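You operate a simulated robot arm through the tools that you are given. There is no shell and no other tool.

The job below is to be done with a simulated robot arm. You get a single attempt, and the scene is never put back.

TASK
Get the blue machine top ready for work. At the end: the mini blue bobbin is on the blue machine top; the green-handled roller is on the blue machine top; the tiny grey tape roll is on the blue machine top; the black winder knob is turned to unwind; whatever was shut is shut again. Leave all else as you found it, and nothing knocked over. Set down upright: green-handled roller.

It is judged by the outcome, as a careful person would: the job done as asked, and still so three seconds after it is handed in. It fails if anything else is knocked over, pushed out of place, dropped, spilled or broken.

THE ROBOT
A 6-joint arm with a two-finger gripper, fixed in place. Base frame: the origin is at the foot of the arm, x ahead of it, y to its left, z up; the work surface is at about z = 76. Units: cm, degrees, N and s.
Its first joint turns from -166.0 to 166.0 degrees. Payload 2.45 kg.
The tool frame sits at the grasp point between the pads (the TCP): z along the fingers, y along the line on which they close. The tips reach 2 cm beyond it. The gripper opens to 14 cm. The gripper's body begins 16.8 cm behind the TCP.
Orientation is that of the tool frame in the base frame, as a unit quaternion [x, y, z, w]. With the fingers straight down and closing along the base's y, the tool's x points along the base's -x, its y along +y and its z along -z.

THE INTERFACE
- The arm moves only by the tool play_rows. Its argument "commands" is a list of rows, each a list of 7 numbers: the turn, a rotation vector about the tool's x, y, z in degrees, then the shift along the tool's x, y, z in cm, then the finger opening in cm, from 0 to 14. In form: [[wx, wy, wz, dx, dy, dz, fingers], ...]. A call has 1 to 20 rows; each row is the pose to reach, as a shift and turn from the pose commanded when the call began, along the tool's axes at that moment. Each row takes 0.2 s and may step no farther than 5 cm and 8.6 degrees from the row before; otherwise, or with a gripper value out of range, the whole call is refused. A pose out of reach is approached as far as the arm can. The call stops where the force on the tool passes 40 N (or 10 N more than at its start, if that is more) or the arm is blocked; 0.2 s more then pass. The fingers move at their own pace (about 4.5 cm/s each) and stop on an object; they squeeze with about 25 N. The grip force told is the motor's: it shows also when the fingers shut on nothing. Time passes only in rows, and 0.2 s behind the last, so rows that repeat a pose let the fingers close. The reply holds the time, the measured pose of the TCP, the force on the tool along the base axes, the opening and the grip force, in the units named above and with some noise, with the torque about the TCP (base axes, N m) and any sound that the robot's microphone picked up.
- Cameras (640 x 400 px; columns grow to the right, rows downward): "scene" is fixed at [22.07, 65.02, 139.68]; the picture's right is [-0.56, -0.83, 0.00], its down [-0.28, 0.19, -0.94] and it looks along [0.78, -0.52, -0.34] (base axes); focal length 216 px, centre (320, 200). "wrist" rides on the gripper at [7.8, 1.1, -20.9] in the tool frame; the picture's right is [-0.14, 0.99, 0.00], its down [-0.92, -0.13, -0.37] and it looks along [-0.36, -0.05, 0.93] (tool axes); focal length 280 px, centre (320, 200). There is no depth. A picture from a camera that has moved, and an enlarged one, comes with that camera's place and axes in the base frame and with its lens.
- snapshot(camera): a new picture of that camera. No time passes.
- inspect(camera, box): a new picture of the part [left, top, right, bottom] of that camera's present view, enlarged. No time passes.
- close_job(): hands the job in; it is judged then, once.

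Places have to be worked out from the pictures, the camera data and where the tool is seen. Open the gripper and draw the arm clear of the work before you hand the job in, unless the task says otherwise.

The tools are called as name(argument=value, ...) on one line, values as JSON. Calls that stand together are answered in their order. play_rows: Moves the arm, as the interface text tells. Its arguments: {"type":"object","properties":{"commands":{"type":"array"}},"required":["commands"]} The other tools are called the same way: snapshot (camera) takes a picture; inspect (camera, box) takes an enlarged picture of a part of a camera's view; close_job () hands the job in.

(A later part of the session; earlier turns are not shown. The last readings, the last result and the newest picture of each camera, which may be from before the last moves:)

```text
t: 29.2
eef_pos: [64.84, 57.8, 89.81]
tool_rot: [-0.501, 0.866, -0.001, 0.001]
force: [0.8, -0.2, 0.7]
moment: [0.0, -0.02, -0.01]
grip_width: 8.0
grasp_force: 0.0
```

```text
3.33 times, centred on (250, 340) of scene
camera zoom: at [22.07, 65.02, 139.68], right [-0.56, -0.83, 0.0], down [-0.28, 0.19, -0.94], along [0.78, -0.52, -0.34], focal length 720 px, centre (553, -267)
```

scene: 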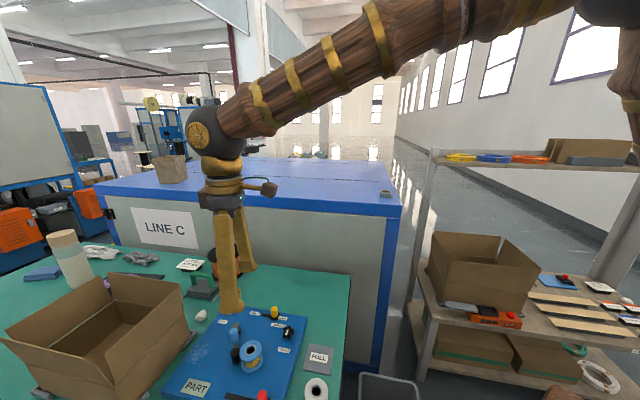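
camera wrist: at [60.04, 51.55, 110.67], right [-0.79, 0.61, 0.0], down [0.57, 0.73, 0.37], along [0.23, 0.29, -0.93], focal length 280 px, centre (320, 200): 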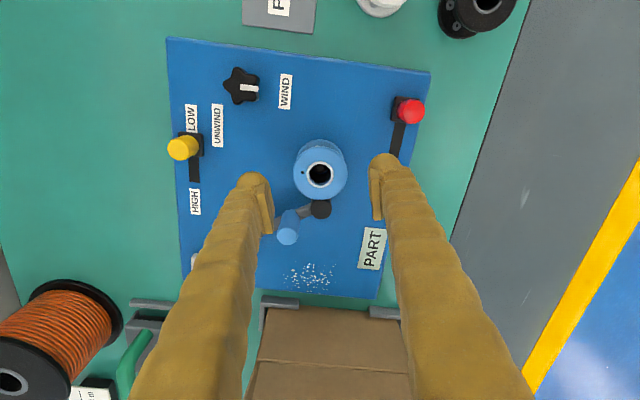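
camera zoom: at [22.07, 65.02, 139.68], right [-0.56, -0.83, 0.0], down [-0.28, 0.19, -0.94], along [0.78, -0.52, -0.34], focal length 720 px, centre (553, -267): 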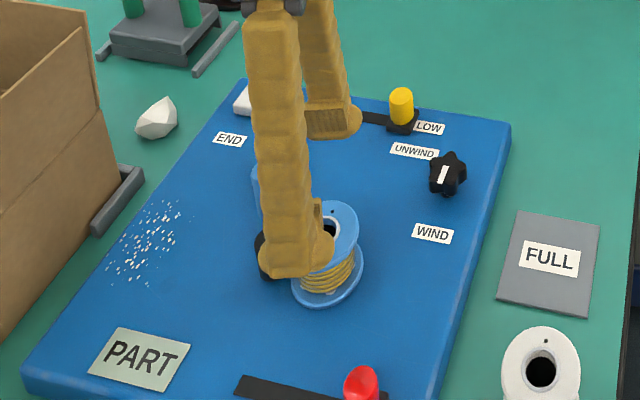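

Well aligned (bobbin ≈(64.9,57.6)). Descend to TCP 83.7, so the pads straddle the top flange, and close.

play_rows(commands=[[0, 0, 0, 0.1, 0, 3.5, 8], [0, 0, 0, 0.1, 0, 5.5, 8], [0, 0, 0, 0.1, 0, 6.1, 8], [0, 0, 0, 0.1, 0, 6.1, 6.5], [0, 0, 0, 0.1, 0, 6.1, 4.8], [0, 0, 0, 0.1, 0, 6.1, 4.8], [0, 0, 0, 0.1, 0, 6.1, 4.8]])

snapshot(camera="wrist")

inspect(camera="scene", box=[200, 290, 300, 390])

```text
t: 30.8
eef_pos: [64.87, 57.78, 83.93]
tool_rot: [-0.5, 0.866, 0.001, 0.0]
force: [0.1, -0.4, -0.4]
moment: [0.01, 0.01, 0.0]
grip_width: 5.26
grasp_force: 24.9
```

```text
taken
camera wrist: at [59.95, 51.38, 104.71], right [-0.79, 0.61, 0.0], down [0.57, 0.73, 0.37], along [0.23, 0.29, -0.93], focal length 280 px, centre (320, 200)
```

wrist: 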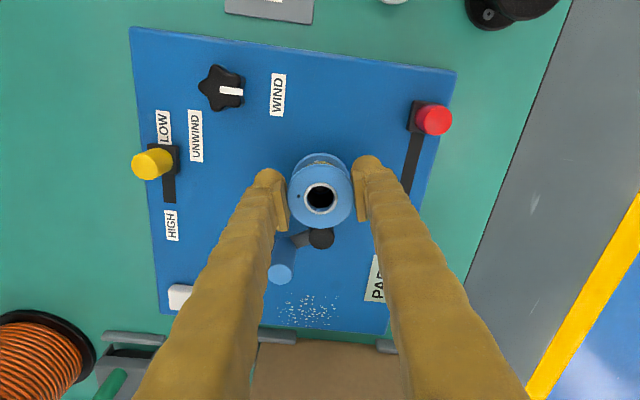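

```text
4.00 times, centred on (250, 340) of scene
camera zoom: at [22.07, 65.02, 139.68], right [-0.56, -0.83, 0.0], down [-0.28, 0.19, -0.94], along [0.78, -0.52, -0.34], focal length 865 px, centre (600, -360)
```

zoom: 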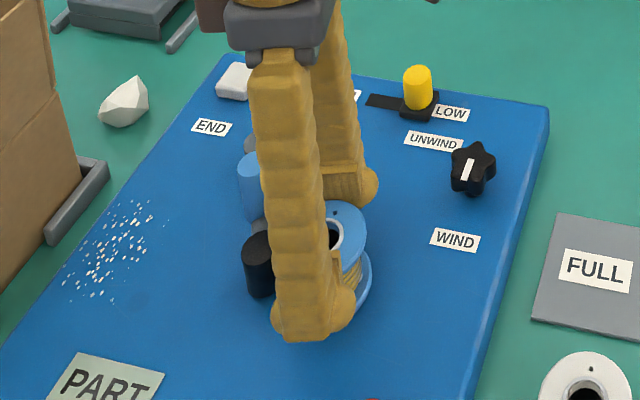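

Gripped at 5.26 cm. Lift slowly at first to check the bobbin slides off the spindle freely.

play_rows(commands=[[0, 0, 0, 0, 0, -0.5, 4.8], [0, 0, 0, 0, 0, -1, 4.8], [0, 0, 0, 0, 0, -1.5, 4.8], [0, 0, 0, 0, 0, -2.5, 4.8]])

inspect(camera="scene", box=[200, 290, 300, 390])

snapshot(camera="wrist")

```text
t: 31.8
eef_pos: [64.95, 57.72, 86.31]
tool_rot: [-0.499, 0.866, -0.001, 0.001]
force: [0.4, -0.3, -1.3]
moment: [0.01, -0.01, -0.01]
grip_width: 5.23
grasp_force: 24.9
```

```text
4.00 times, centred on (250, 340) of scene
camera zoom: at [22.07, 65.02, 139.68], right [-0.56, -0.83, 0.0], down [-0.28, 0.19, -0.94], along [0.78, -0.52, -0.34], focal length 865 px, centre (600, -360)
```

zoom: 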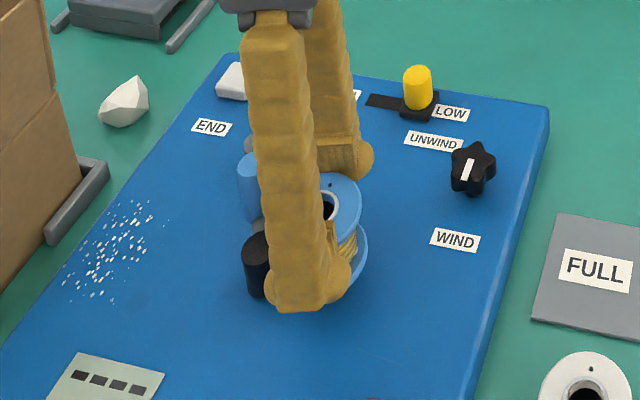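

```text
taken
camera wrist: at [60.01, 51.42, 107.25], right [-0.79, 0.61, 0.0], down [0.57, 0.73, 0.37], along [0.23, 0.29, -0.93], focal length 280 px, centre (320, 200)
```

wrist: 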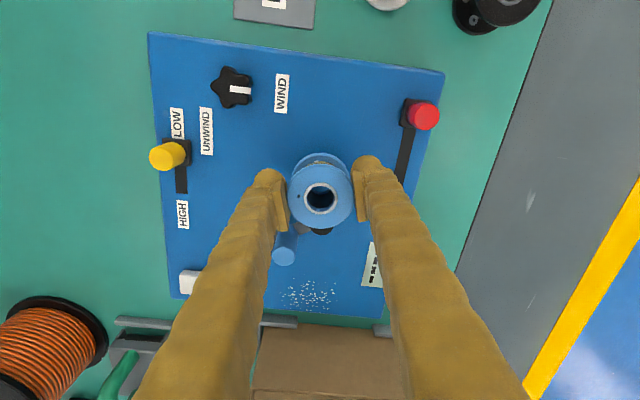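

The bobbin lifts freely (the winder's display changed from "PART" to dashes). Continue straight up to z≈126.

play_rows(commands=[[0, 0, 0, 0, 0, -4.5, 4.8], [0, 0, 0, 0, 0, -9, 4.8], [0, 0, 0, 0, 0, -13.5, 4.8], [0, 0, 0, 0, 0, -18, 4.8], [0, 0, 0, 0, 0, -22.5, 4.8], [0, 0, 0, 0, 0, -27, 4.8], [0, 0, 0, 0, 0, -31.5, 4.8], [0, 0, 0, 0, 0, -36, 4.8], [0, 0, 0, 0, 0, -40, 4.8]])

snapshot(camera="wrist")

snapshot(camera="scene")

```text
t: 33.8
eef_pos: [64.93, 57.62, 126.46]
tool_rot: [-0.5, 0.866, 0.0, 0.0]
force: [1.0, -0.3, -1.7]
moment: [-0.01, 0.0, 0.03]
grip_width: 5.27
grasp_force: 24.9
```

```text
taken
camera wrist: at [59.97, 51.31, 147.22], right [-0.79, 0.61, 0.0], down [0.57, 0.73, 0.37], along [0.23, 0.29, -0.93], focal length 280 px, centre (320, 200)
```

wrist: 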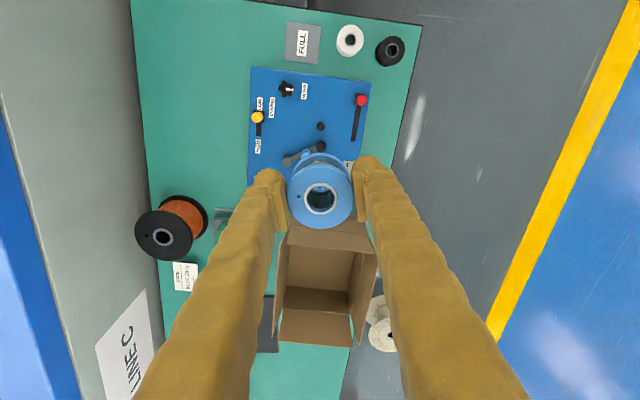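

```text
taken
```

scene: 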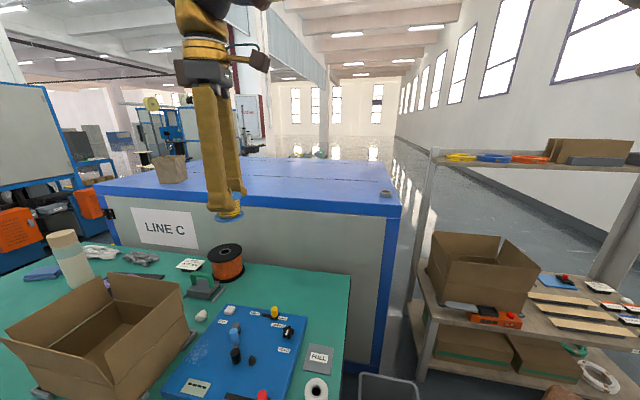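

Bobbin is clear of the spindle and hanging level. Carry it over the machine top to about (88, -14), undoing the yaw on the way.

play_rows(commands=[[0, 0, 3.5, 3, -3.3, 0, 4.8], [0, 0, 7, 6, -6.6, 0, 4.8], [0, 0, 10.5, 9, -9.9, 0, 4.8], [0, 0, 14, 12, -13.2, 0, 4.8], [0, 0, 17.5, 15, -16.5, 0, 4.8], [0, 0, 21, 18, -19.8, 0, 4.8], [0, 0, 24.5, 21, -23.1, 0, 4.8], [0, 0, 28, 24, -26.4, 0, 4.8], [0, 0, 31.5, 27, -29.7, 0, 4.8], [0, 0, 35, 30, -33, 0, 4.8], [0, 0, 38.5, 33, -36.3, 0, 4.8], [0, 0, 42, 36, -39.6, 0, 4.8], [0, 0, 45.5, 39, -42.9, 0, 4.8], [0, 0, 49, 42, -46.2, 0, 4.8], [0, 0, 52.5, 45, -49.5, 0, 4.8], [0, 0, 56, 48, -52.8, 0, 4.8], [0, 0, 60, 50.6, -55.8, 0, 4.8]])

snapshot(camera="wrist")

inspect(camera="scene", box=[320, 100, 440, 220])

```text
t: 37.4
eef_pos: [87.84, -14.26, 126.37]
tool_rot: [0.0, 1.0, 0.001, -0.001]
force: [0.3, 0.1, -1.0]
moment: [0.03, -0.02, -0.01]
grip_width: 5.24
grasp_force: 24.3
```

```text
taken
camera wrist: at [79.83, -13.26, 147.26], right [0.14, 0.99, 0.0], down [0.92, -0.13, 0.37], along [0.37, -0.05, -0.93], focal length 280 px, centre (320, 200)
```

wrist: 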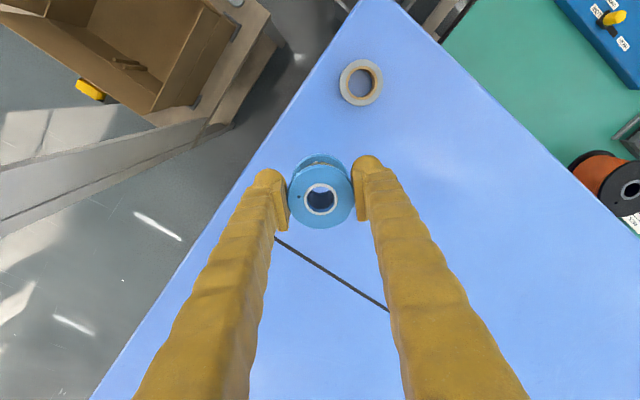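

```text
3.33 times, centred on (380, 160) of scene
camera zoom: at [22.07, 65.02, 139.68], right [-0.56, -0.83, 0.0], down [-0.28, 0.19, -0.94], along [0.78, -0.52, -0.34], focal length 720 px, centre (120, 333)
```

zoom: 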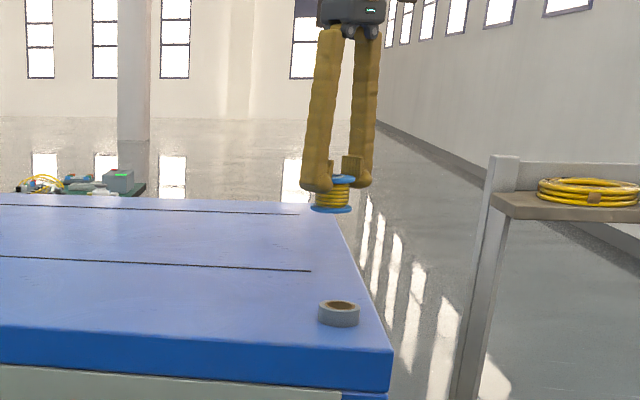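

Over the spot, clear of the tape. Lower to TCP ≈114.5, then inch down.

play_rows(commands=[[0, 0, 0, 0, 0, 4, 4.8], [0, 0, 0, 0, 0, 8, 4.8], [0, 0, 0, 0, 0, 10.5, 4.8], [0, 0, 0, 0, 0, 11.8, 4.8]])

inspect(camera="scene", box=[360, 150, 410, 200])

```text
t: 38.4
eef_pos: [87.88, -14.26, 114.55]
tool_rot: [0.001, 1.0, 0.001, 0.001]
force: [0.3, -0.2, -1.3]
moment: [0.03, 0.01, 0.02]
grip_width: 5.28
grasp_force: 25.3
```

```text
8.00 times, centred on (385, 175) of scene
camera zoom: at [22.07, 65.02, 139.68], right [-0.56, -0.83, 0.0], down [-0.28, 0.19, -0.94], along [0.78, -0.52, -0.34], focal length 1729 px, centre (-200, 400)
```

zoom: 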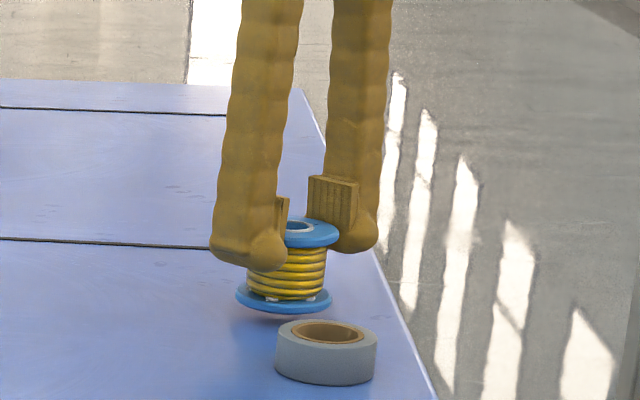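

play_rows(commands=[[0, 0, 0, 0, 0, 0.2, 4.8], [0, 0, 0, 0, 0, 0.4, 4.8], [0, 0, 0, 0, 0, 0.6, 4.8]])

```text
t: 39.2
eef_pos: [87.83, -14.16, 113.87]
tool_rot: [0.0, 1.0, 0.0, 0.001]
force: [0.2, -0.4, 0.3]
moment: [-0.03, -0.03, 0.0]
grip_width: 5.24
grasp_force: 25.0
```

Force is just starting to change; a bit further.

play_rows(commands=[[0, 0, 0, 0, 0, 0.12, 4.8], [0, 0, 0, 0, 0, 0.24, 4.8]])

inspect(camera="scene", box=[360, 150, 410, 200])

```text
t: 39.8
eef_pos: [87.88, -14.12, 113.64]
tool_rot: [-0.001, 1.0, 0.0, 0.001]
force: [0.2, 0.4, 1.9]
moment: [0.02, 0.01, -0.03]
grip_width: 5.26
grasp_force: 24.6
```

```text
8.00 times, centred on (385, 175) of scene
camera zoom: at [22.07, 65.02, 139.68], right [-0.56, -0.83, 0.0], down [-0.28, 0.19, -0.94], along [0.78, -0.52, -0.34], focal length 1729 px, centre (-200, 400)
```

zoom: 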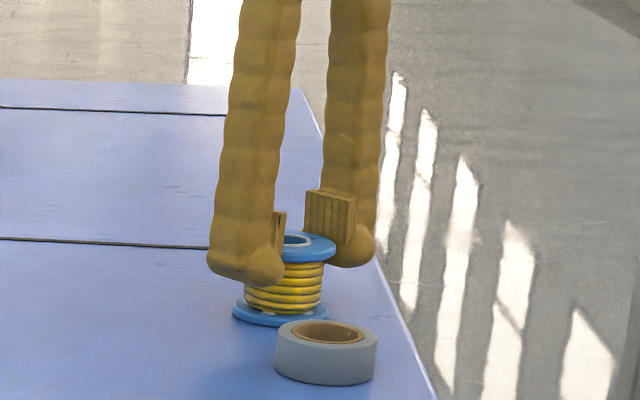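

The flange is touching; one more tiny step, then release and rise.

play_rows(commands=[[0, 0, 0, 0, 0, 0.1, 4.8], [0, 0, 0, 0, 0, 0.1, 6.2], [0, 0, 0, 0, 0, 0.1, 7.6], [0, 0, 0, 0, 0, 0.1, 7.8], [0, 0, 0, 0, 0, -3, 7.8], [0, 0, 0, 0, 0, -7, 7.8], [0, 0, 0, 0, 0, -11.5, 9], [0, 0, 0, 0, 0, -16, 10]])

snapshot(camera="wrist")

inspect(camera="scene", box=[340, 140, 420, 210])

```text
t: 41.6
eef_pos: [87.84, -14.16, 129.58]
tool_rot: [0.0, 1.0, 0.0, -0.001]
force: [0.5, 0.5, -0.4]
moment: [-0.01, 0.06, 0.02]
grip_width: 10.02
grasp_force: 0.1
```

```text
taken
camera wrist: at [80.08, -13.13, 150.5], right [0.14, 0.99, 0.0], down [0.92, -0.13, 0.37], along [0.37, -0.05, -0.93], focal length 280 px, centre (320, 200)
```

wrist: 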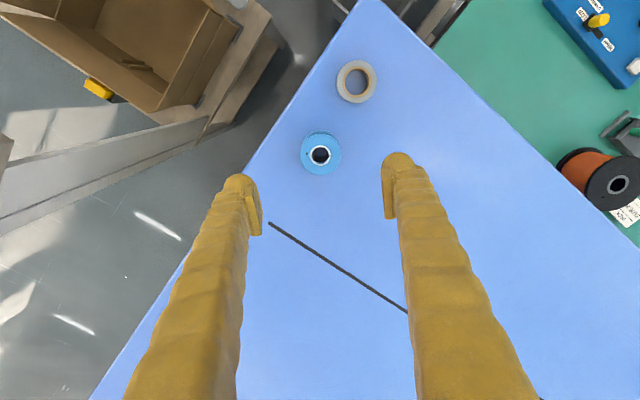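

```text
5.71 times, centred on (380, 175) of scene
camera zoom: at [22.07, 65.02, 139.68], right [-0.56, -0.83, 0.0], down [-0.28, 0.19, -0.94], along [0.78, -0.52, -0.34], focal length 1235 px, centre (-23, 343)
```

zoom: 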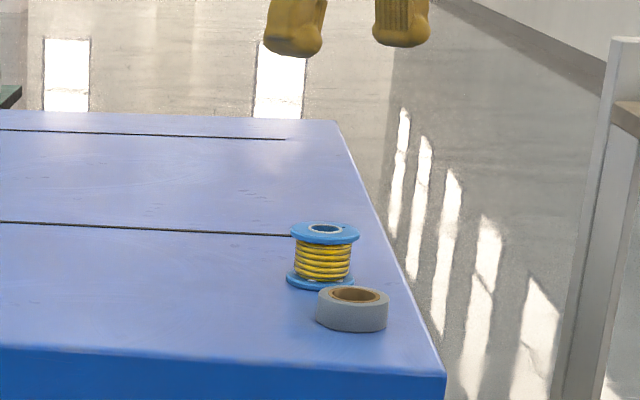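

Bobbin and tape are both standing on the machine top. Next the knob: its centre is at (66.0, 46.8), with the pointer now toward WIND. I'll go above it, yawed −45° so the pads line up with the pointer axis.

play_rows(commands=[[0, 0, -3.2, 1.6, 4.4, 0, 10], [0, 0, -6.4, 3.1, 8.7, 0, 10], [0, 0, -9.6, 4.7, 13.1, 0, 10], [0, 0, -12.8, 6.2, 17.4, 0, 10], [0, 0, -16, 7.8, 21.8, 0, 10], [0, 0, -19.2, 9.4, 26.1, 0, 10], [0, 0, -22.4, 10.9, 30.5, 0, 10], [0, 0, -25.6, 12.5, 34.8, 0, 10], [0, 0, -28.8, 14, 39.2, 0, 10], [0, 0, -32, 15.6, 43.5, 0, 10], [0, 0, -35.2, 17.2, 47.9, 0, 10], [0, 0, -38.4, 18.7, 52.2, 0, 9], [0, 0, -41.6, 20.3, 56.6, 0, 8], [0, 0, -45, 21.84, 60.96, 0, 7], [0, 0, -45, 21.84, 60.96, 4.8, 6], [0, 0, -45, 21.84, 60.96, 9.6, 6], [0, 0, -45, 21.84, 60.96, 14.4, 6], [0, 0, -45, 21.84, 60.96, 19.2, 6], [0, 0, -45, 21.84, 60.96, 24, 6], [0, 0, -45, 21.84, 60.96, 28.8, 6]])

snapshot(camera="wrist")

inspect(camera="wrist", box=[220, 80, 420, 240])

```text
t: 45.8
eef_pos: [66.11, 46.83, 101.0]
tool_rot: [-0.383, 0.924, 0.0, 0.0]
force: [0.8, -0.2, 0.2]
moment: [-0.03, 0.01, 0.01]
grip_width: 6.03
grasp_force: 0.0
```

```text
taken
camera wrist: at [59.74, 41.94, 121.88], right [-0.6, 0.8, 0.0], down [0.74, 0.56, 0.37], along [0.3, 0.22, -0.93], focal length 280 px, centre (320, 200)
```

wrist: 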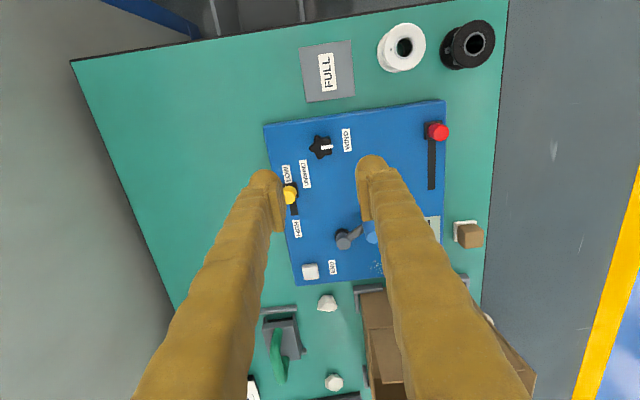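

```text
2.50 times, centred on (320, 160) of wrist
camera zoom: at [59.74, 41.94, 121.88], right [-0.6, 0.8, 0.0], down [0.74, 0.56, 0.37], along [0.3, 0.22, -0.93], focal length 701 px, centre (320, 300)
```

zoom: 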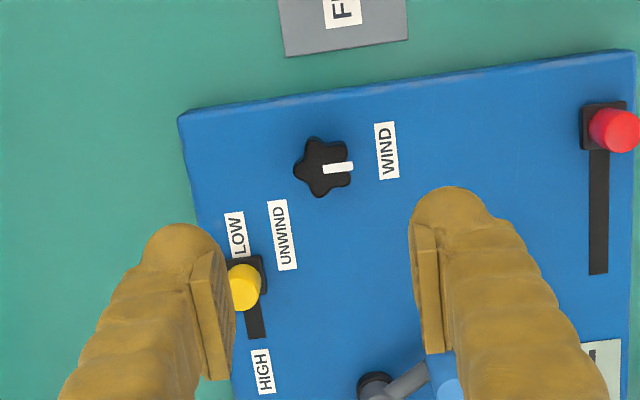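

Knob centre ≈(66.0, 46.6), pads aligned with the pointer. Layout of the labels implies UNWIND is about 125° clockwise (seen from above). Descend around the knob with 6 cm opening.

play_rows(commands=[[0, 0, 0, 0.27, 0, 4.8, 6], [0, 0, 0, 0.27, 0, 9.6, 6], [0, 0, 0, 0.27, 0, 13.6, 6], [0, 0, 0, 0.27, 0, 16.6, 6], [0, 0, 0, 0.27, 0, 18.2, 6]])

snapshot(camera="wrist")

inspect(camera="scene", box=[240, 280, 330, 370])

```text
t: 47.0
eef_pos: [65.85, 46.69, 82.62]
tool_rot: [-0.383, 0.924, 0.0, 0.001]
force: [-0.2, 0.0, 0.2]
moment: [0.01, 0.01, -0.01]
grip_width: 6.03
grasp_force: 0.1
```

```text
taken
camera wrist: at [59.53, 41.81, 103.54], right [-0.6, 0.8, 0.0], down [0.74, 0.56, 0.37], along [0.3, 0.22, -0.93], focal length 280 px, centre (320, 200)
```

wrist: 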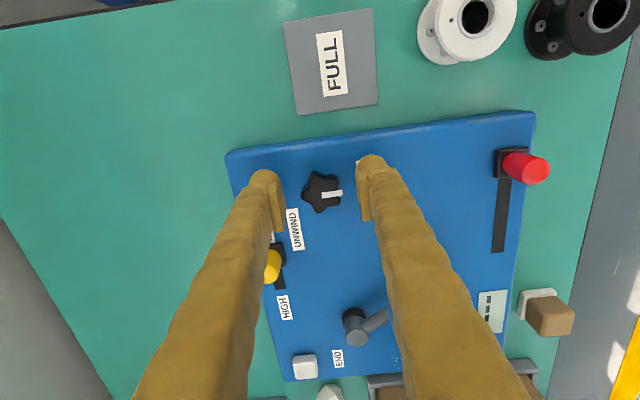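

```text
4.44 times, centred on (285, 325) of scene
camera zoom: at [22.07, 65.02, 139.68], right [-0.56, -0.83, 0.0], down [-0.28, 0.19, -0.94], along [0.78, -0.52, -0.34], focal length 961 px, centre (476, -356)
```

zoom: 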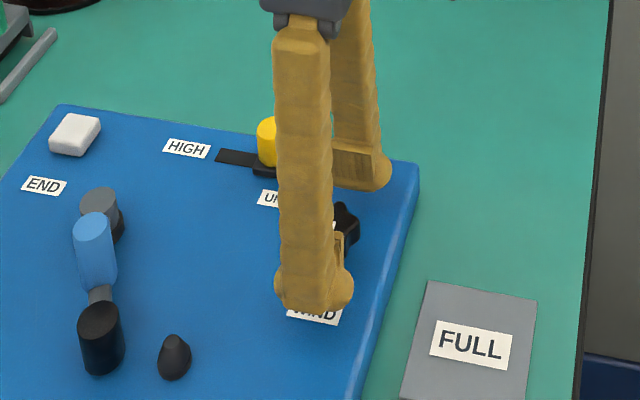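

Knob is centred between the pads. Lower 0.7 cm more and close on it.

play_rows(commands=[[0, 0, 0, 0, 0, 0.4, 6], [0, 0, 0, 0, 0, 0.7, 6], [0, 0, 0, 0, 0, 0.7, 4.5], [0, 0, 0, 0, 0, 0.7, 2.8], [0, 0, 0, 0, 0, 0.7, 2.8], [0, 0, 0, 0, 0, 0.7, 2.8]])

snapshot(camera="wrist")

```text
t: 48.4
eef_pos: [65.84, 46.71, 82.09]
tool_rot: [-0.383, 0.924, 0.0, 0.001]
force: [6.7, -6.9, -1.6]
moment: [-0.05, -0.04, -0.01]
grip_width: 3.41
grasp_force: 5.0
```

```text
taken
camera wrist: at [59.49, 41.87, 102.84], right [-0.6, 0.8, 0.0], down [0.74, 0.56, 0.37], along [0.29, 0.22, -0.93], focal length 280 px, centre (320, 200)
```

wrist: 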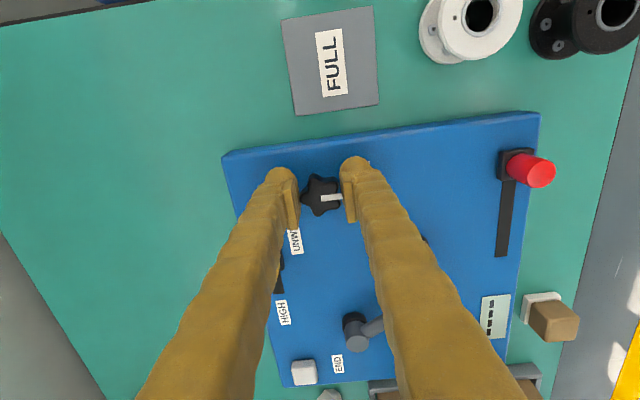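

One pad is touching with force still building; I'll hold to let the grip settle, easing the tool slightly toward the touching side.

play_rows(commands=[[0, 0, 0, 0, -0.1, 0, 2.5], [0, 0, 0, 0, -0.15, 0, 2.5], [0, 0, 0, 0, -0.15, 0, 2.5]])

```text
t: 49.2
eef_pos: [65.94, 46.6, 81.97]
tool_rot: [-0.382, 0.924, 0.001, 0.0]
force: [-1.0, 4.2, -12.3]
moment: [0.02, 0.01, -0.01]
grip_width: 3.16
grasp_force: 41.0
```

Knob is gripped (3.16 cm). Turn clockwise a little first and watch the reaction.

play_rows(commands=[[0, 0, 5, 0, 0, 0, 2.5], [0, 0, 10, 0, 0, 0, 2.5], [0, 0, 15, 0, 0, 0, 2.5]])

snapshot(camera="wrist")

```text
t: 50.0
eef_pos: [65.89, 46.6, 81.86]
tool_rot: [-0.259, 0.966, -0.001, 0.0]
force: [-38.2, 11.4, 10.1]
moment: [0.09, 0.57, 0.1]
grip_width: 3.15
grasp_force: 45.2
```

```text
taken
camera wrist: at [58.52, 43.61, 102.86], right [-0.38, 0.93, 0.0], down [0.86, 0.35, 0.37], along [0.34, 0.14, -0.93], focal length 280 px, centre (320, 200)
```

wrist: 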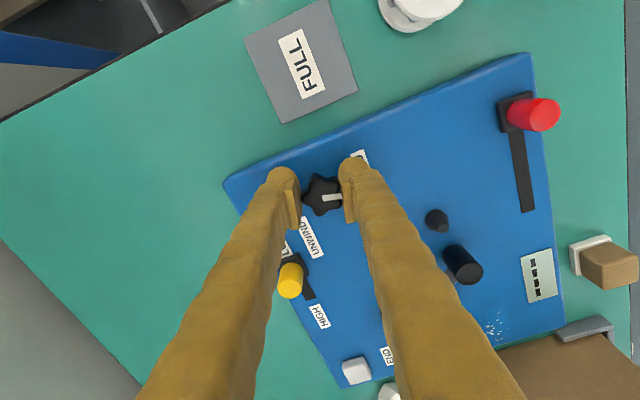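

The knob is turning with the gripper, but side load has built to 38 N toward −x, so my TCP is slightly off the knob's axis. I'll shift a little with the load to relax it.

play_rows(commands=[[0, 0, 0, 0.1, 0.1, 0, 2.5], [0, 0, 0, 0.2, 0.2, 0, 2.5]])

```text
t: 50.6
eef_pos: [65.86, 46.7, 81.97]
tool_rot: [-0.259, 0.966, 0.001, 0.001]
force: [5.0, 9.5, -3.4]
moment: [0.11, -0.05, -0.03]
grip_width: 3.18
grasp_force: 44.9
```

Relaxed. Continue turning in increments, watching load.

play_rows(commands=[[0, 0, 6, 0, 0, 0, 2.5], [0, 0, 12, 0, 0, 0, 2.5], [0, 0, 18, 0, 0, 0, 2.5]])

```text
t: 51.4
eef_pos: [65.68, 46.53, 82.02]
tool_rot: [-0.104, 0.995, 0.001, 0.001]
force: [12.2, 9.3, -0.4]
moment: [0.09, -0.24, 0.01]
grip_width: 3.17
grasp_force: 44.3
```

play_rows(commands=[[0, 0, 6, -0.05, 0.05, 0, 2.5], [0, 0, 12, -0.1, 0.05, 0, 2.5], [0, 0, 18, -0.1, 0.05, 0, 2.5], [0, 0, 24, -0.1, 0.05, 0, 2.5]])

snapshot(camera="wrist")

```text
t: 52.4
eef_pos: [65.63, 46.74, 81.91]
tool_rot: [0.104, 0.995, 0.001, -0.001]
force: [-9.3, 9.0, 17.8]
moment: [0.13, 0.15, 0.03]
grip_width: 3.16
grasp_force: 45.0
```

```text
taken
camera wrist: at [58.25, 49.39, 102.85], right [0.34, 0.94, 0.0], down [0.87, -0.32, 0.37], along [0.35, -0.13, -0.93], focal length 280 px, centre (320, 200)
```

wrist: 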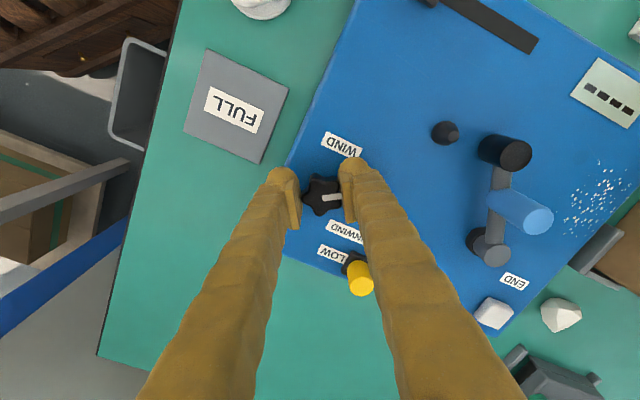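

Halfway: the knob follows the gripper, loads are moderate. Continue with slight relief.

play_rows(commands=[[0, 0, 6, 0.05, 0.05, -0.05, 2.5], [0, 0, 12, 0.08, 0.07, -0.08, 2.5], [0, 0, 18, 0.1, 0.07, -0.08, 2.5]])

```text
t: 53.2
eef_pos: [65.72, 46.87, 82.02]
tool_rot: [0.26, 0.966, 0.0, 0.0]
force: [0.0, 6.2, -6.1]
moment: [0.08, 0.03, 0.0]
grip_width: 3.15
grasp_force: 45.0
```

play_rows(commands=[[0, 0, 6, 0, 0.04, 0.03, 2.5], [0, 0, 12, 0, 0.04, 0.03, 2.5], [0, 0, 18, 0, 0.04, 0.03, 2.5]])

snapshot(camera="wrist")

inspect(camera="scene", box=[240, 280, 330, 370])

```text
t: 54.0
eef_pos: [65.72, 46.89, 81.95]
tool_rot: [0.407, 0.914, 0.001, 0.001]
force: [7.6, 17.3, -24.3]
moment: [0.09, -0.03, 0.05]
grip_width: 3.18
grasp_force: 45.1
```

```text
taken
camera wrist: at [61.23, 53.39, 102.86], right [0.83, 0.56, 0.0], down [0.52, -0.77, 0.37], along [0.21, -0.3, -0.93], focal length 280 px, centre (320, 200)
```

wrist: 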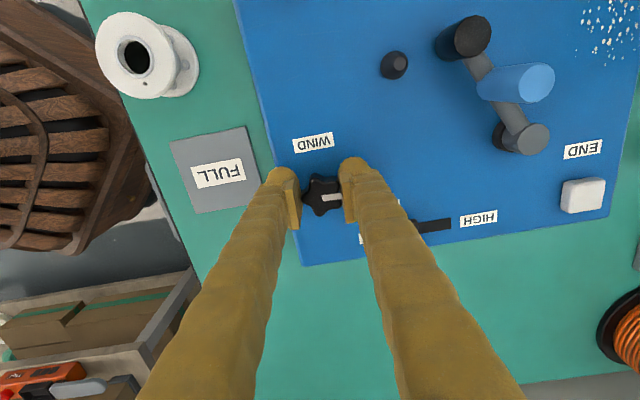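

```text
4.44 times, centred on (285, 325) of scene
camera zoom: at [22.07, 65.02, 139.68], right [-0.56, -0.83, 0.0], down [-0.28, 0.19, -0.94], along [0.78, -0.52, -0.34], focal length 961 px, centre (476, -356)
```

zoom: 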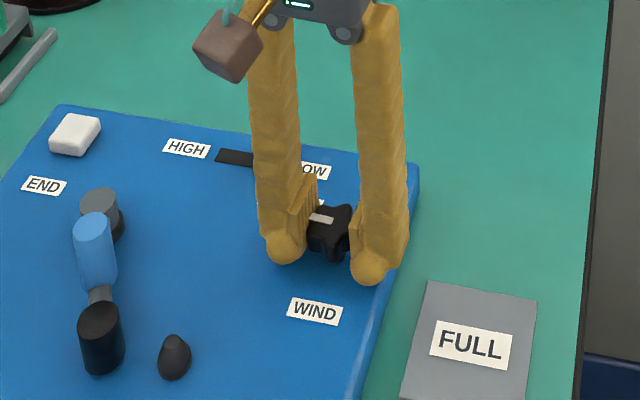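

About 93° done, pointer turned past half-way. Continue with small load relief.

play_rows(commands=[[0, 0, 5, 0.05, 0.08, 0.08, 2.5], [0, 0, 10, 0.05, 0.12, 0.1, 2.5], [0, 0, 15, 0.05, 0.12, 0.1, 2.5]])

```text
t: 54.8
eef_pos: [65.84, 46.99, 82.03]
tool_rot: [0.523, 0.852, 0.0, 0.0]
force: [3.2, 5.7, 0.1]
moment: [-0.03, -0.05, 0.04]
grip_width: 3.14
grasp_force: 44.8
```

play_rows(commands=[[0, 0, 5, 0, 0, 0, 2.5], [0, 0, 10, 0, 0, 0, 2.5], [0, 0, 14, 0, 0, 0, 2.5]])

snapshot(camera="wrist")

inspect(camera="wrist", box=[260, 130, 420, 260])

inspect(camera="scene", box=[240, 280, 330, 370])

```text
t: 55.6
eef_pos: [65.75, 47.03, 82.06]
tool_rot: [0.622, 0.783, 0.001, -0.001]
force: [-1.2, 22.4, 12.8]
moment: [0.24, 0.13, 0.37]
grip_width: 3.17
grasp_force: 45.2
```

```text
taken
camera wrist: at [64.98, 54.8, 102.87], right [1.0, 0.09, 0.0], down [0.08, -0.93, 0.37], along [0.03, -0.37, -0.93], focal length 280 px, centre (320, 200)
```

wrist: 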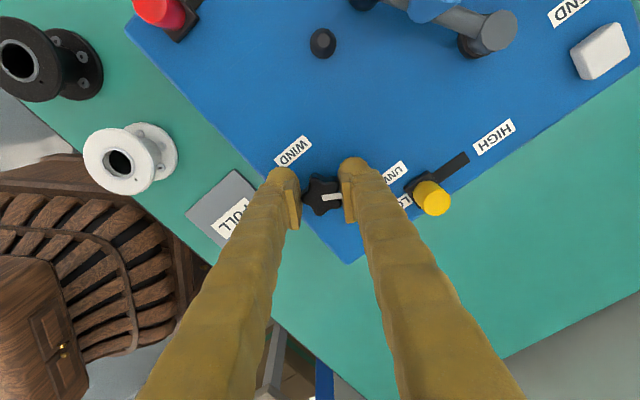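

```text
3.08 times, centred on (340, 195) of wrist
camera zoom: at [64.98, 54.8, 102.87], right [1.0, 0.09, 0.0], down [0.08, -0.93, 0.37], along [0.03, -0.37, -0.93], focal length 863 px, centre (258, 215)
```

zoom: 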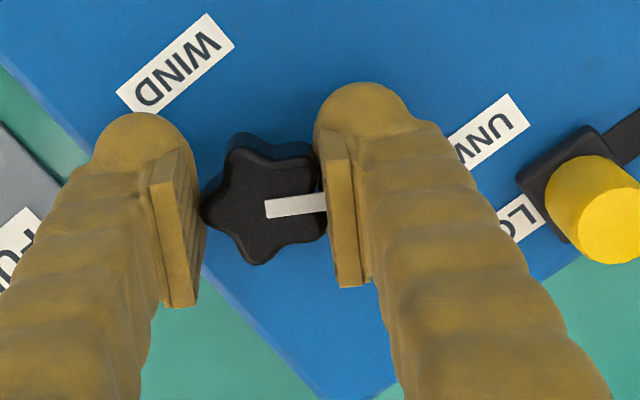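

```text
4.44 times, centred on (285, 325) of scene
camera zoom: at [22.07, 65.02, 139.68], right [-0.56, -0.83, 0.0], down [-0.28, 0.19, -0.94], along [0.78, -0.52, -0.34], focal length 961 px, centre (476, -356)
```

zoom: 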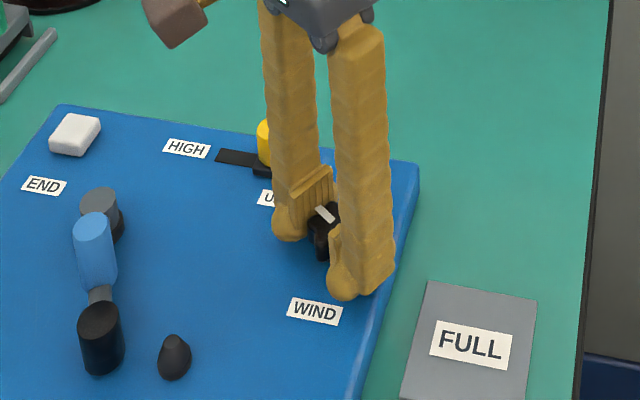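

Torque about the axis jumped to 0.37 N·m after ~122° of turn, so the knob has apparently reached its unwind stop. Release gently and rise to look.

play_rows(commands=[[0, 0, 0, 0, 0, 0, 3.6], [0, 0, 0, 0, 0, 0, 5], [0, 0, 0, 0, 0, 0, 5], [0, 0, 0, 0, 0, -2, 5], [0, 0, 0, 0, 0, -5, 5.5], [0, 0, 0, 0, 0, -9.5, 6], [0, 0, 0, 0, 0, -14, 7]])

inspect(camera="wrist", box=[220, 80, 420, 220])

inspect(camera="scene", box=[210, 290, 330, 400])

```text
t: 57.2
eef_pos: [65.48, 47.16, 95.86]
tool_rot: [0.623, 0.783, 0.0, 0.0]
force: [0.0, 0.0, -0.4]
moment: [-0.01, -0.02, 0.0]
grip_width: 7.01
grasp_force: 0.0
```

```text
2.86 times, centred on (320, 150) of wrist
camera zoom: at [64.72, 55.0, 116.71], right [1.0, 0.09, 0.0], down [0.08, -0.93, 0.37], along [0.03, -0.37, -0.93], focal length 801 px, centre (320, 343)
```

zoom: 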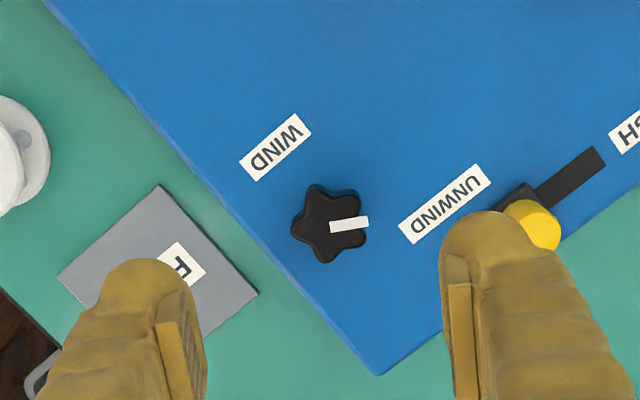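

```text
3.64 times, centred on (270, 345) of scene
camera zoom: at [22.07, 65.02, 139.68], right [-0.56, -0.83, 0.0], down [-0.28, 0.19, -0.94], along [0.78, -0.52, -0.34], focal length 786 px, centre (502, -327)
```

zoom: 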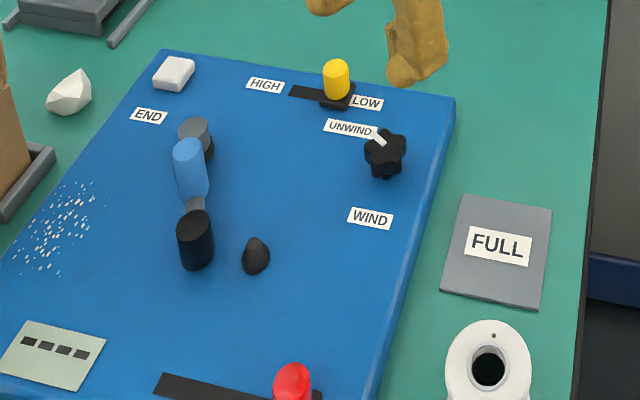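

The pointer now points at UNWIND. Next is the green-handled roller near (104, 65.5), beyond straight-down reach, so I'll need an outward tilt. I'll rise, yaw so the camera ends up on the upper side, and move nearer for a careful look.

play_rows(commands=[[0, 0, 7.8, 0, 0, -3, 7], [0, 0, 15.6, 0, 1.5, -6, 7], [0, 0, 23.4, 0, 3.5, -9, 7], [0, 0, 31.2, 0.1, 5.5, -12, 7], [0, 0, 39, 0.2, 7.5, -15, 7], [0, 0, 46.8, 0.3, 9.5, -18, 7], [0, 0, 54.6, 0.4, 11.5, -20, 7], [0, 0, 62.4, 0.4, 13.5, -22, 7], [0, 0, 70.4, 0.4, 15, -24, 7]])

snapshot(camera="wrist")

snapshot(camera="scene")

```text
t: 59.2
eef_pos: [80.04, 49.26, 118.54]
tool_rot: [0.941, 0.337, -0.001, -0.006]
force: [-0.4, 0.7, -0.1]
moment: [0.01, -0.01, 0.01]
grip_width: 7.02
grasp_force: 0.1
out of reach, approached as far as the arm can: row 9
```

```text
taken
camera wrist: at [86.88, 53.09, 139.46], right [0.52, -0.85, -0.01], down [-0.79, -0.49, 0.37], along [-0.32, -0.18, -0.93], focal length 280 px, centre (320, 200)
```

wrist: 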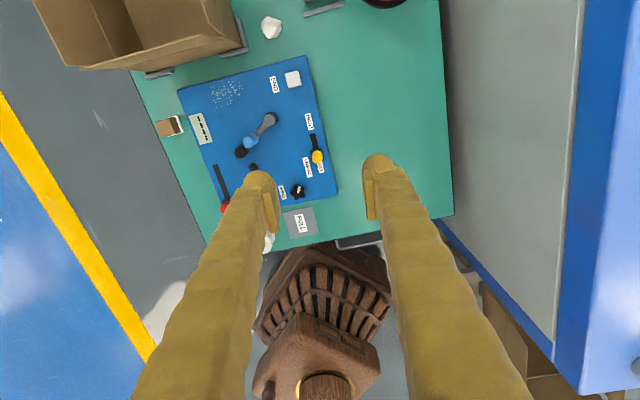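

```text
taken
```

scene: 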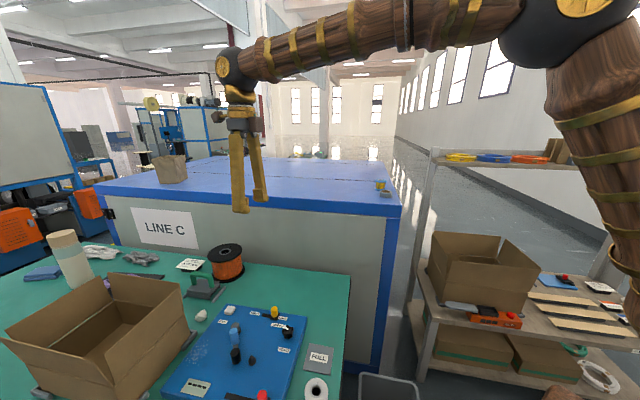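

Straight-down reach ends here (r≈94), as expected. I'll tilt the tool outward 45° in place to view the roller and spool from nearer overhead.

play_rows(commands=[[0, 8, 0, 0, 0, 0, 7], [0, 16, 0, 0, 0, 0, 7], [0, 24, 0, 0, 0, 0, 7], [0, 32, 0, 0, 0, 0, 7], [0, 40, 0, 0, 0, 0, 7], [0, 45, 0, 0, 0, 0, 7]])

snapshot(camera="wrist")

snapshot(camera="scene")

```text
t: 60.6
eef_pos: [80.04, 49.2, 118.47]
tool_rot: [0.869, 0.309, 0.361, -0.136]
force: [0.5, -0.2, 0.4]
moment: [-0.02, -0.02, -0.02]
grip_width: 7.01
grasp_force: 0.1
```

```text
taken
camera wrist: at [73.68, 42.26, 138.77], right [0.55, -0.83, -0.11], down [-0.79, -0.48, -0.39], along [0.27, 0.3, -0.91], focal length 280 px, centre (320, 200)
```

wrist: 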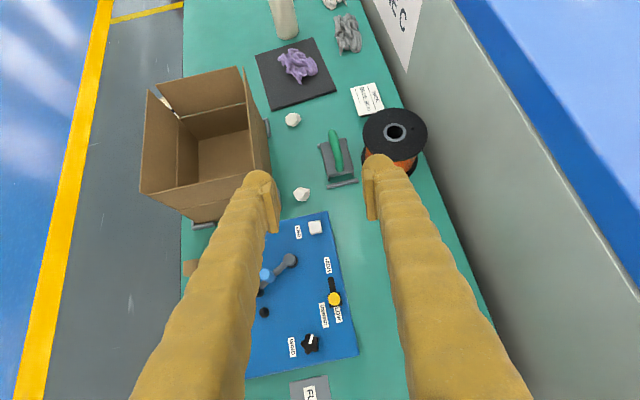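

```text
taken
```

scene: 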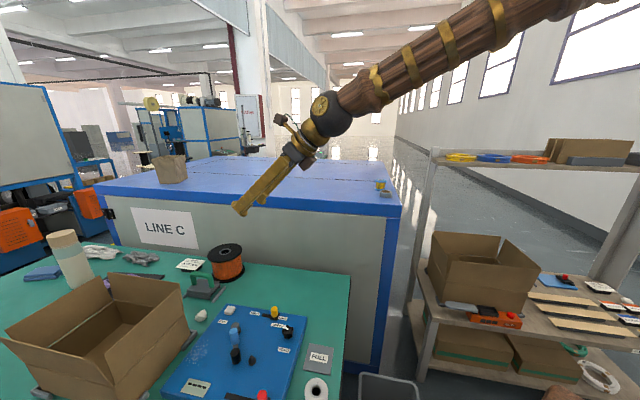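

Great view. Zooming on the roller, its rails and the spool to measure clearances.

inspect(camera="wrist", box=[280, 80, 440, 210])

inspect(camera="scene", box=[170, 235, 250, 305])

```text
3.08 times, centred on (360, 145) of wrist
camera zoom: at [73.68, 42.26, 138.77], right [0.55, -0.83, -0.11], down [-0.79, -0.48, -0.39], along [0.27, 0.3, -0.91], focal length 863 px, centre (197, 369)
```

zoom: 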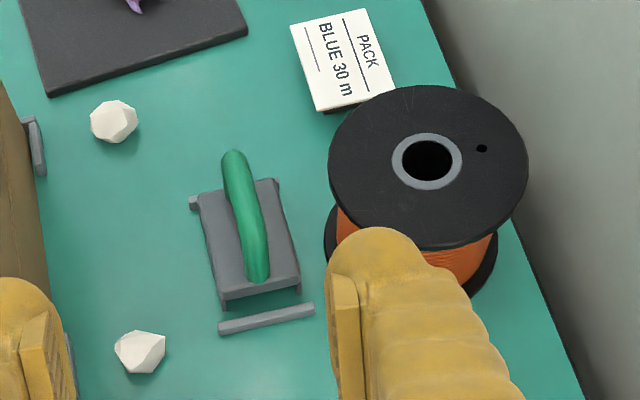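

```text
5.71 times, centred on (210, 270) of scene
camera zoom: at [22.07, 65.02, 139.68], right [-0.56, -0.83, 0.0], down [-0.28, 0.19, -0.94], along [0.78, -0.52, -0.34], focal length 1235 px, centre (949, -200)
```

zoom: 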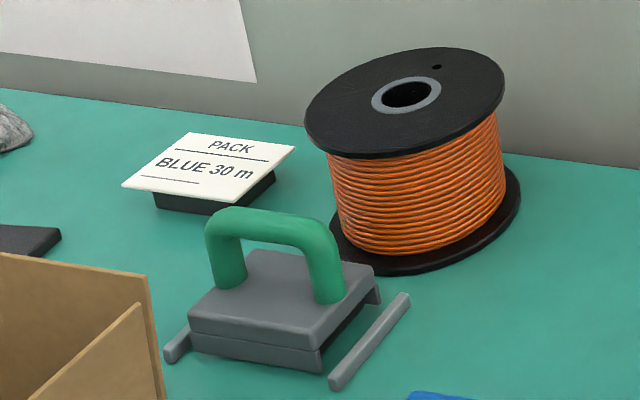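

Measured: handle bar centre ≈(104.0, 65.5, 83.8) running along the 45° bench direction; spool edge is ~5.6 cm from the handle plane. I'll move to a pre-grasp 14 cm back along the tool axis, tilting to ~60°, fingers 5 cm open.

play_rows(commands=[[0.25, 2, -0.25, -0.99, 0.47, 3.9, 6], [0.5, 4, -0.5, -1.98, 0.94, 7.8, 5], [0.75, 6, -0.75, -2.97, 1.41, 11.7, 5], [1, 8, -1, -3.96, 1.88, 15.6, 5], [1.25, 10, -1.25, -4.95, 2.35, 19.5, 5], [1.5, 12, -1.5, -5.94, 2.82, 23.4, 5], [1.75, 14, -1.75, -6.93, 3.29, 27.3, 5], [2, 15.5, -2, -7.91, 3.75, 31.25, 5]])

snapshot(camera="wrist")

snapshot(camera="scene")

```text
t: 62.4
eef_pos: [95.02, 57.13, 91.17]
tool_rot: [0.805, 0.31, 0.471, -0.186]
force: [0.8, 0.6, 0.0]
moment: [-0.06, 0.04, -0.01]
grip_width: 5.0
grasp_force: 0.0
```

```text
taken
camera wrist: at [85.09, 46.57, 108.07], right [0.62, -0.78, -0.12], down [-0.66, -0.42, -0.62], along [0.43, 0.47, -0.77], focal length 280 px, centre (320, 200)
```

wrist: 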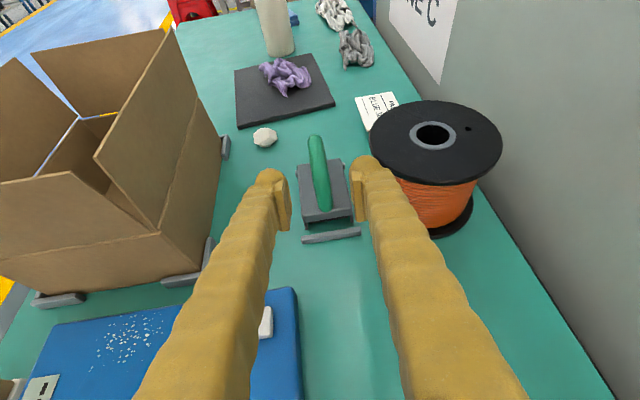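

```text
taken
```

scene: 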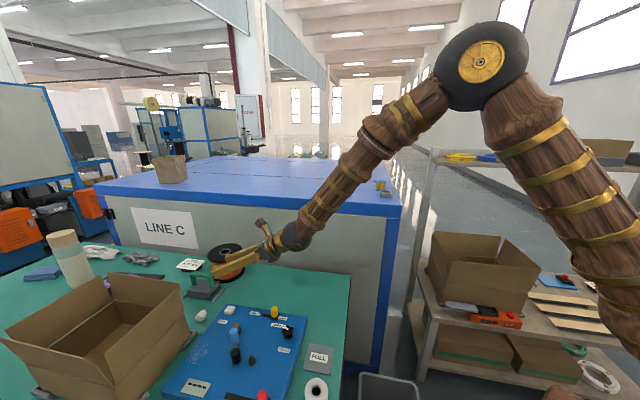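

Pre-grasp reached without trouble. Zooming to refine alignment of the handle between the fingers.

inspect(camera="wrist", box=[250, 110, 410, 260])

inspect(camera="scene", box=[170, 220, 300, 310])

```text
2.67 times, centred on (330, 185) of wrist
camera zoom: at [85.09, 46.57, 108.07], right [0.62, -0.78, -0.12], down [-0.66, -0.42, -0.62], along [0.43, 0.47, -0.77], focal length 748 px, centre (293, 240)
```

zoom: 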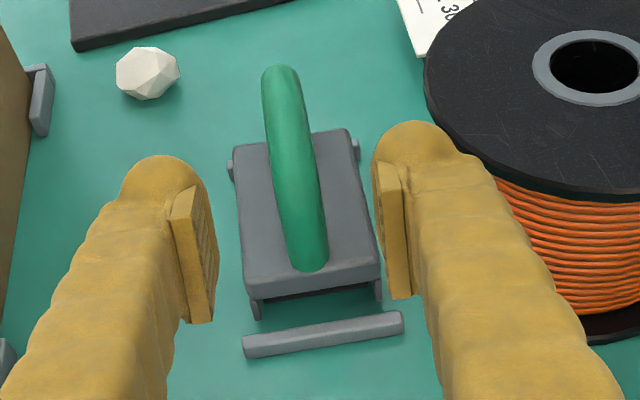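

```text
4.44 times, centred on (235, 265) of scene
camera zoom: at [22.07, 65.02, 139.68], right [-0.56, -0.83, 0.0], down [-0.28, 0.19, -0.94], along [0.78, -0.52, -0.34], focal length 961 px, centre (698, -89)
```

zoom: 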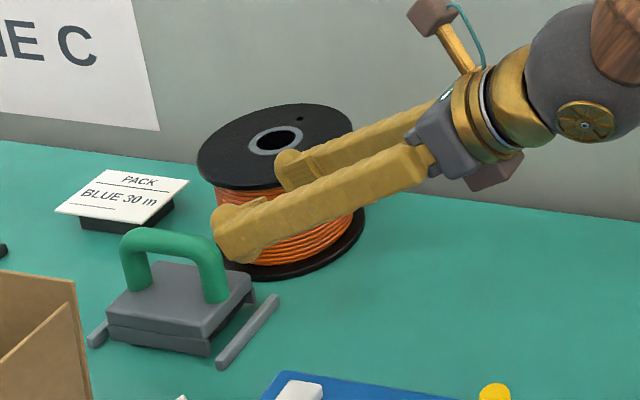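

The handle lines up with the finger slot (tool axis within ~0.2 cm). Advance 8 cm along the tool axis, then check.

play_rows(commands=[[0, 0, 0, -0.1, 0.1, 3, 5], [0, 0, 0, -0.2, 0.2, 6, 5], [0, 0, 0, -0.2, 0.2, 8.5, 5]])

snapshot(camera="wrist")

inspect(camera="scene", box=[170, 220, 300, 310])

```text
t: 63.2
eef_pos: [100.52, 62.12, 86.54]
tool_rot: [0.805, 0.311, 0.47, -0.185]
force: [0.7, 0.9, 0.2]
moment: [-0.01, -0.02, 0.04]
grip_width: 5.0
grasp_force: 0.1
```

```text
taken
camera wrist: at [90.66, 51.44, 103.58], right [0.62, -0.78, -0.13], down [-0.66, -0.42, -0.62], along [0.43, 0.47, -0.77], focal length 280 px, centre (320, 200)
```

wrist: 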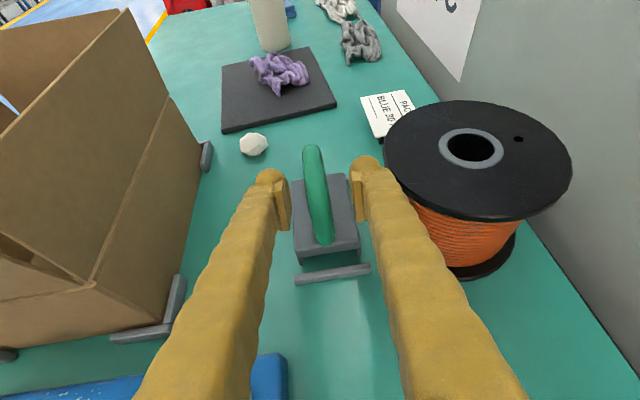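

```text
4.44 times, centred on (235, 265) of scene
camera zoom: at [22.07, 65.02, 139.68], right [-0.56, -0.83, 0.0], down [-0.28, 0.19, -0.94], along [0.78, -0.52, -0.34], focal length 961 px, centre (698, -89)
```

zoom: 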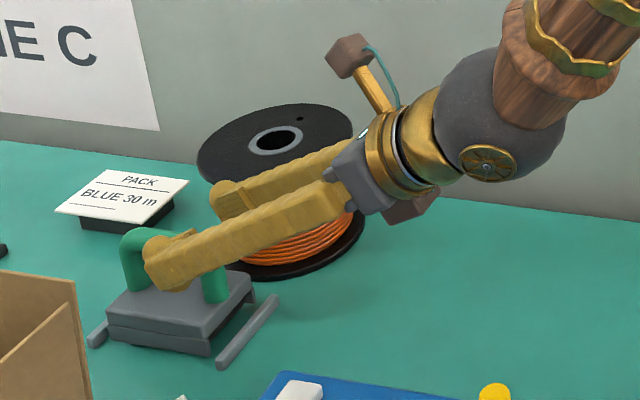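

The fingers straddle the handle with no contact. Narrow to 4 cm and advance the last 5.5 cm, staying clear of the spool flange.

play_rows(commands=[[0, 0, 0, 0, -0.15, 0.5, 4], [0, 0, 0, 0, -0.2, 2, 4], [0, 0, 0, 0, -0.2, 3.5, 4], [0, 0, 0, 0, -0.2, 4.6, 4], [0, 0, 0, 0, -0.2, 5.5, 4]])

snapshot(camera="wrist")

inspect(camera="scene", box=[170, 220, 300, 310])

```text
t: 64.4
eef_pos: [104.03, 65.28, 83.88]
tool_rot: [0.805, 0.311, 0.47, -0.185]
force: [-1.1, -0.8, 0.2]
moment: [-0.02, -0.03, 0.03]
grip_width: 4.0
grasp_force: 0.1
```

```text
taken
camera wrist: at [94.09, 54.7, 100.93], right [0.62, -0.78, -0.12], down [-0.66, -0.42, -0.62], along [0.43, 0.47, -0.77], focal length 280 px, centre (320, 200)
```

wrist: 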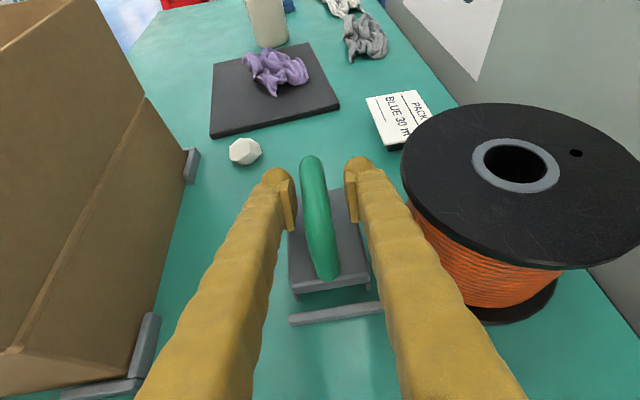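

```text
4.44 times, centred on (235, 265) of scene
camera zoom: at [22.07, 65.02, 139.68], right [-0.56, -0.83, 0.0], down [-0.28, 0.19, -0.94], along [0.78, -0.52, -0.34], focal length 961 px, centre (698, -89)
```

zoom: 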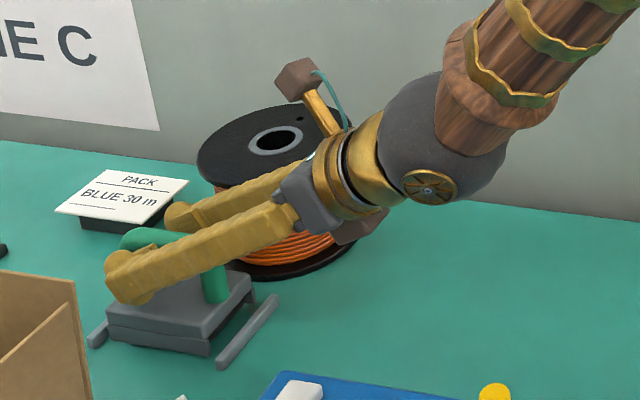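

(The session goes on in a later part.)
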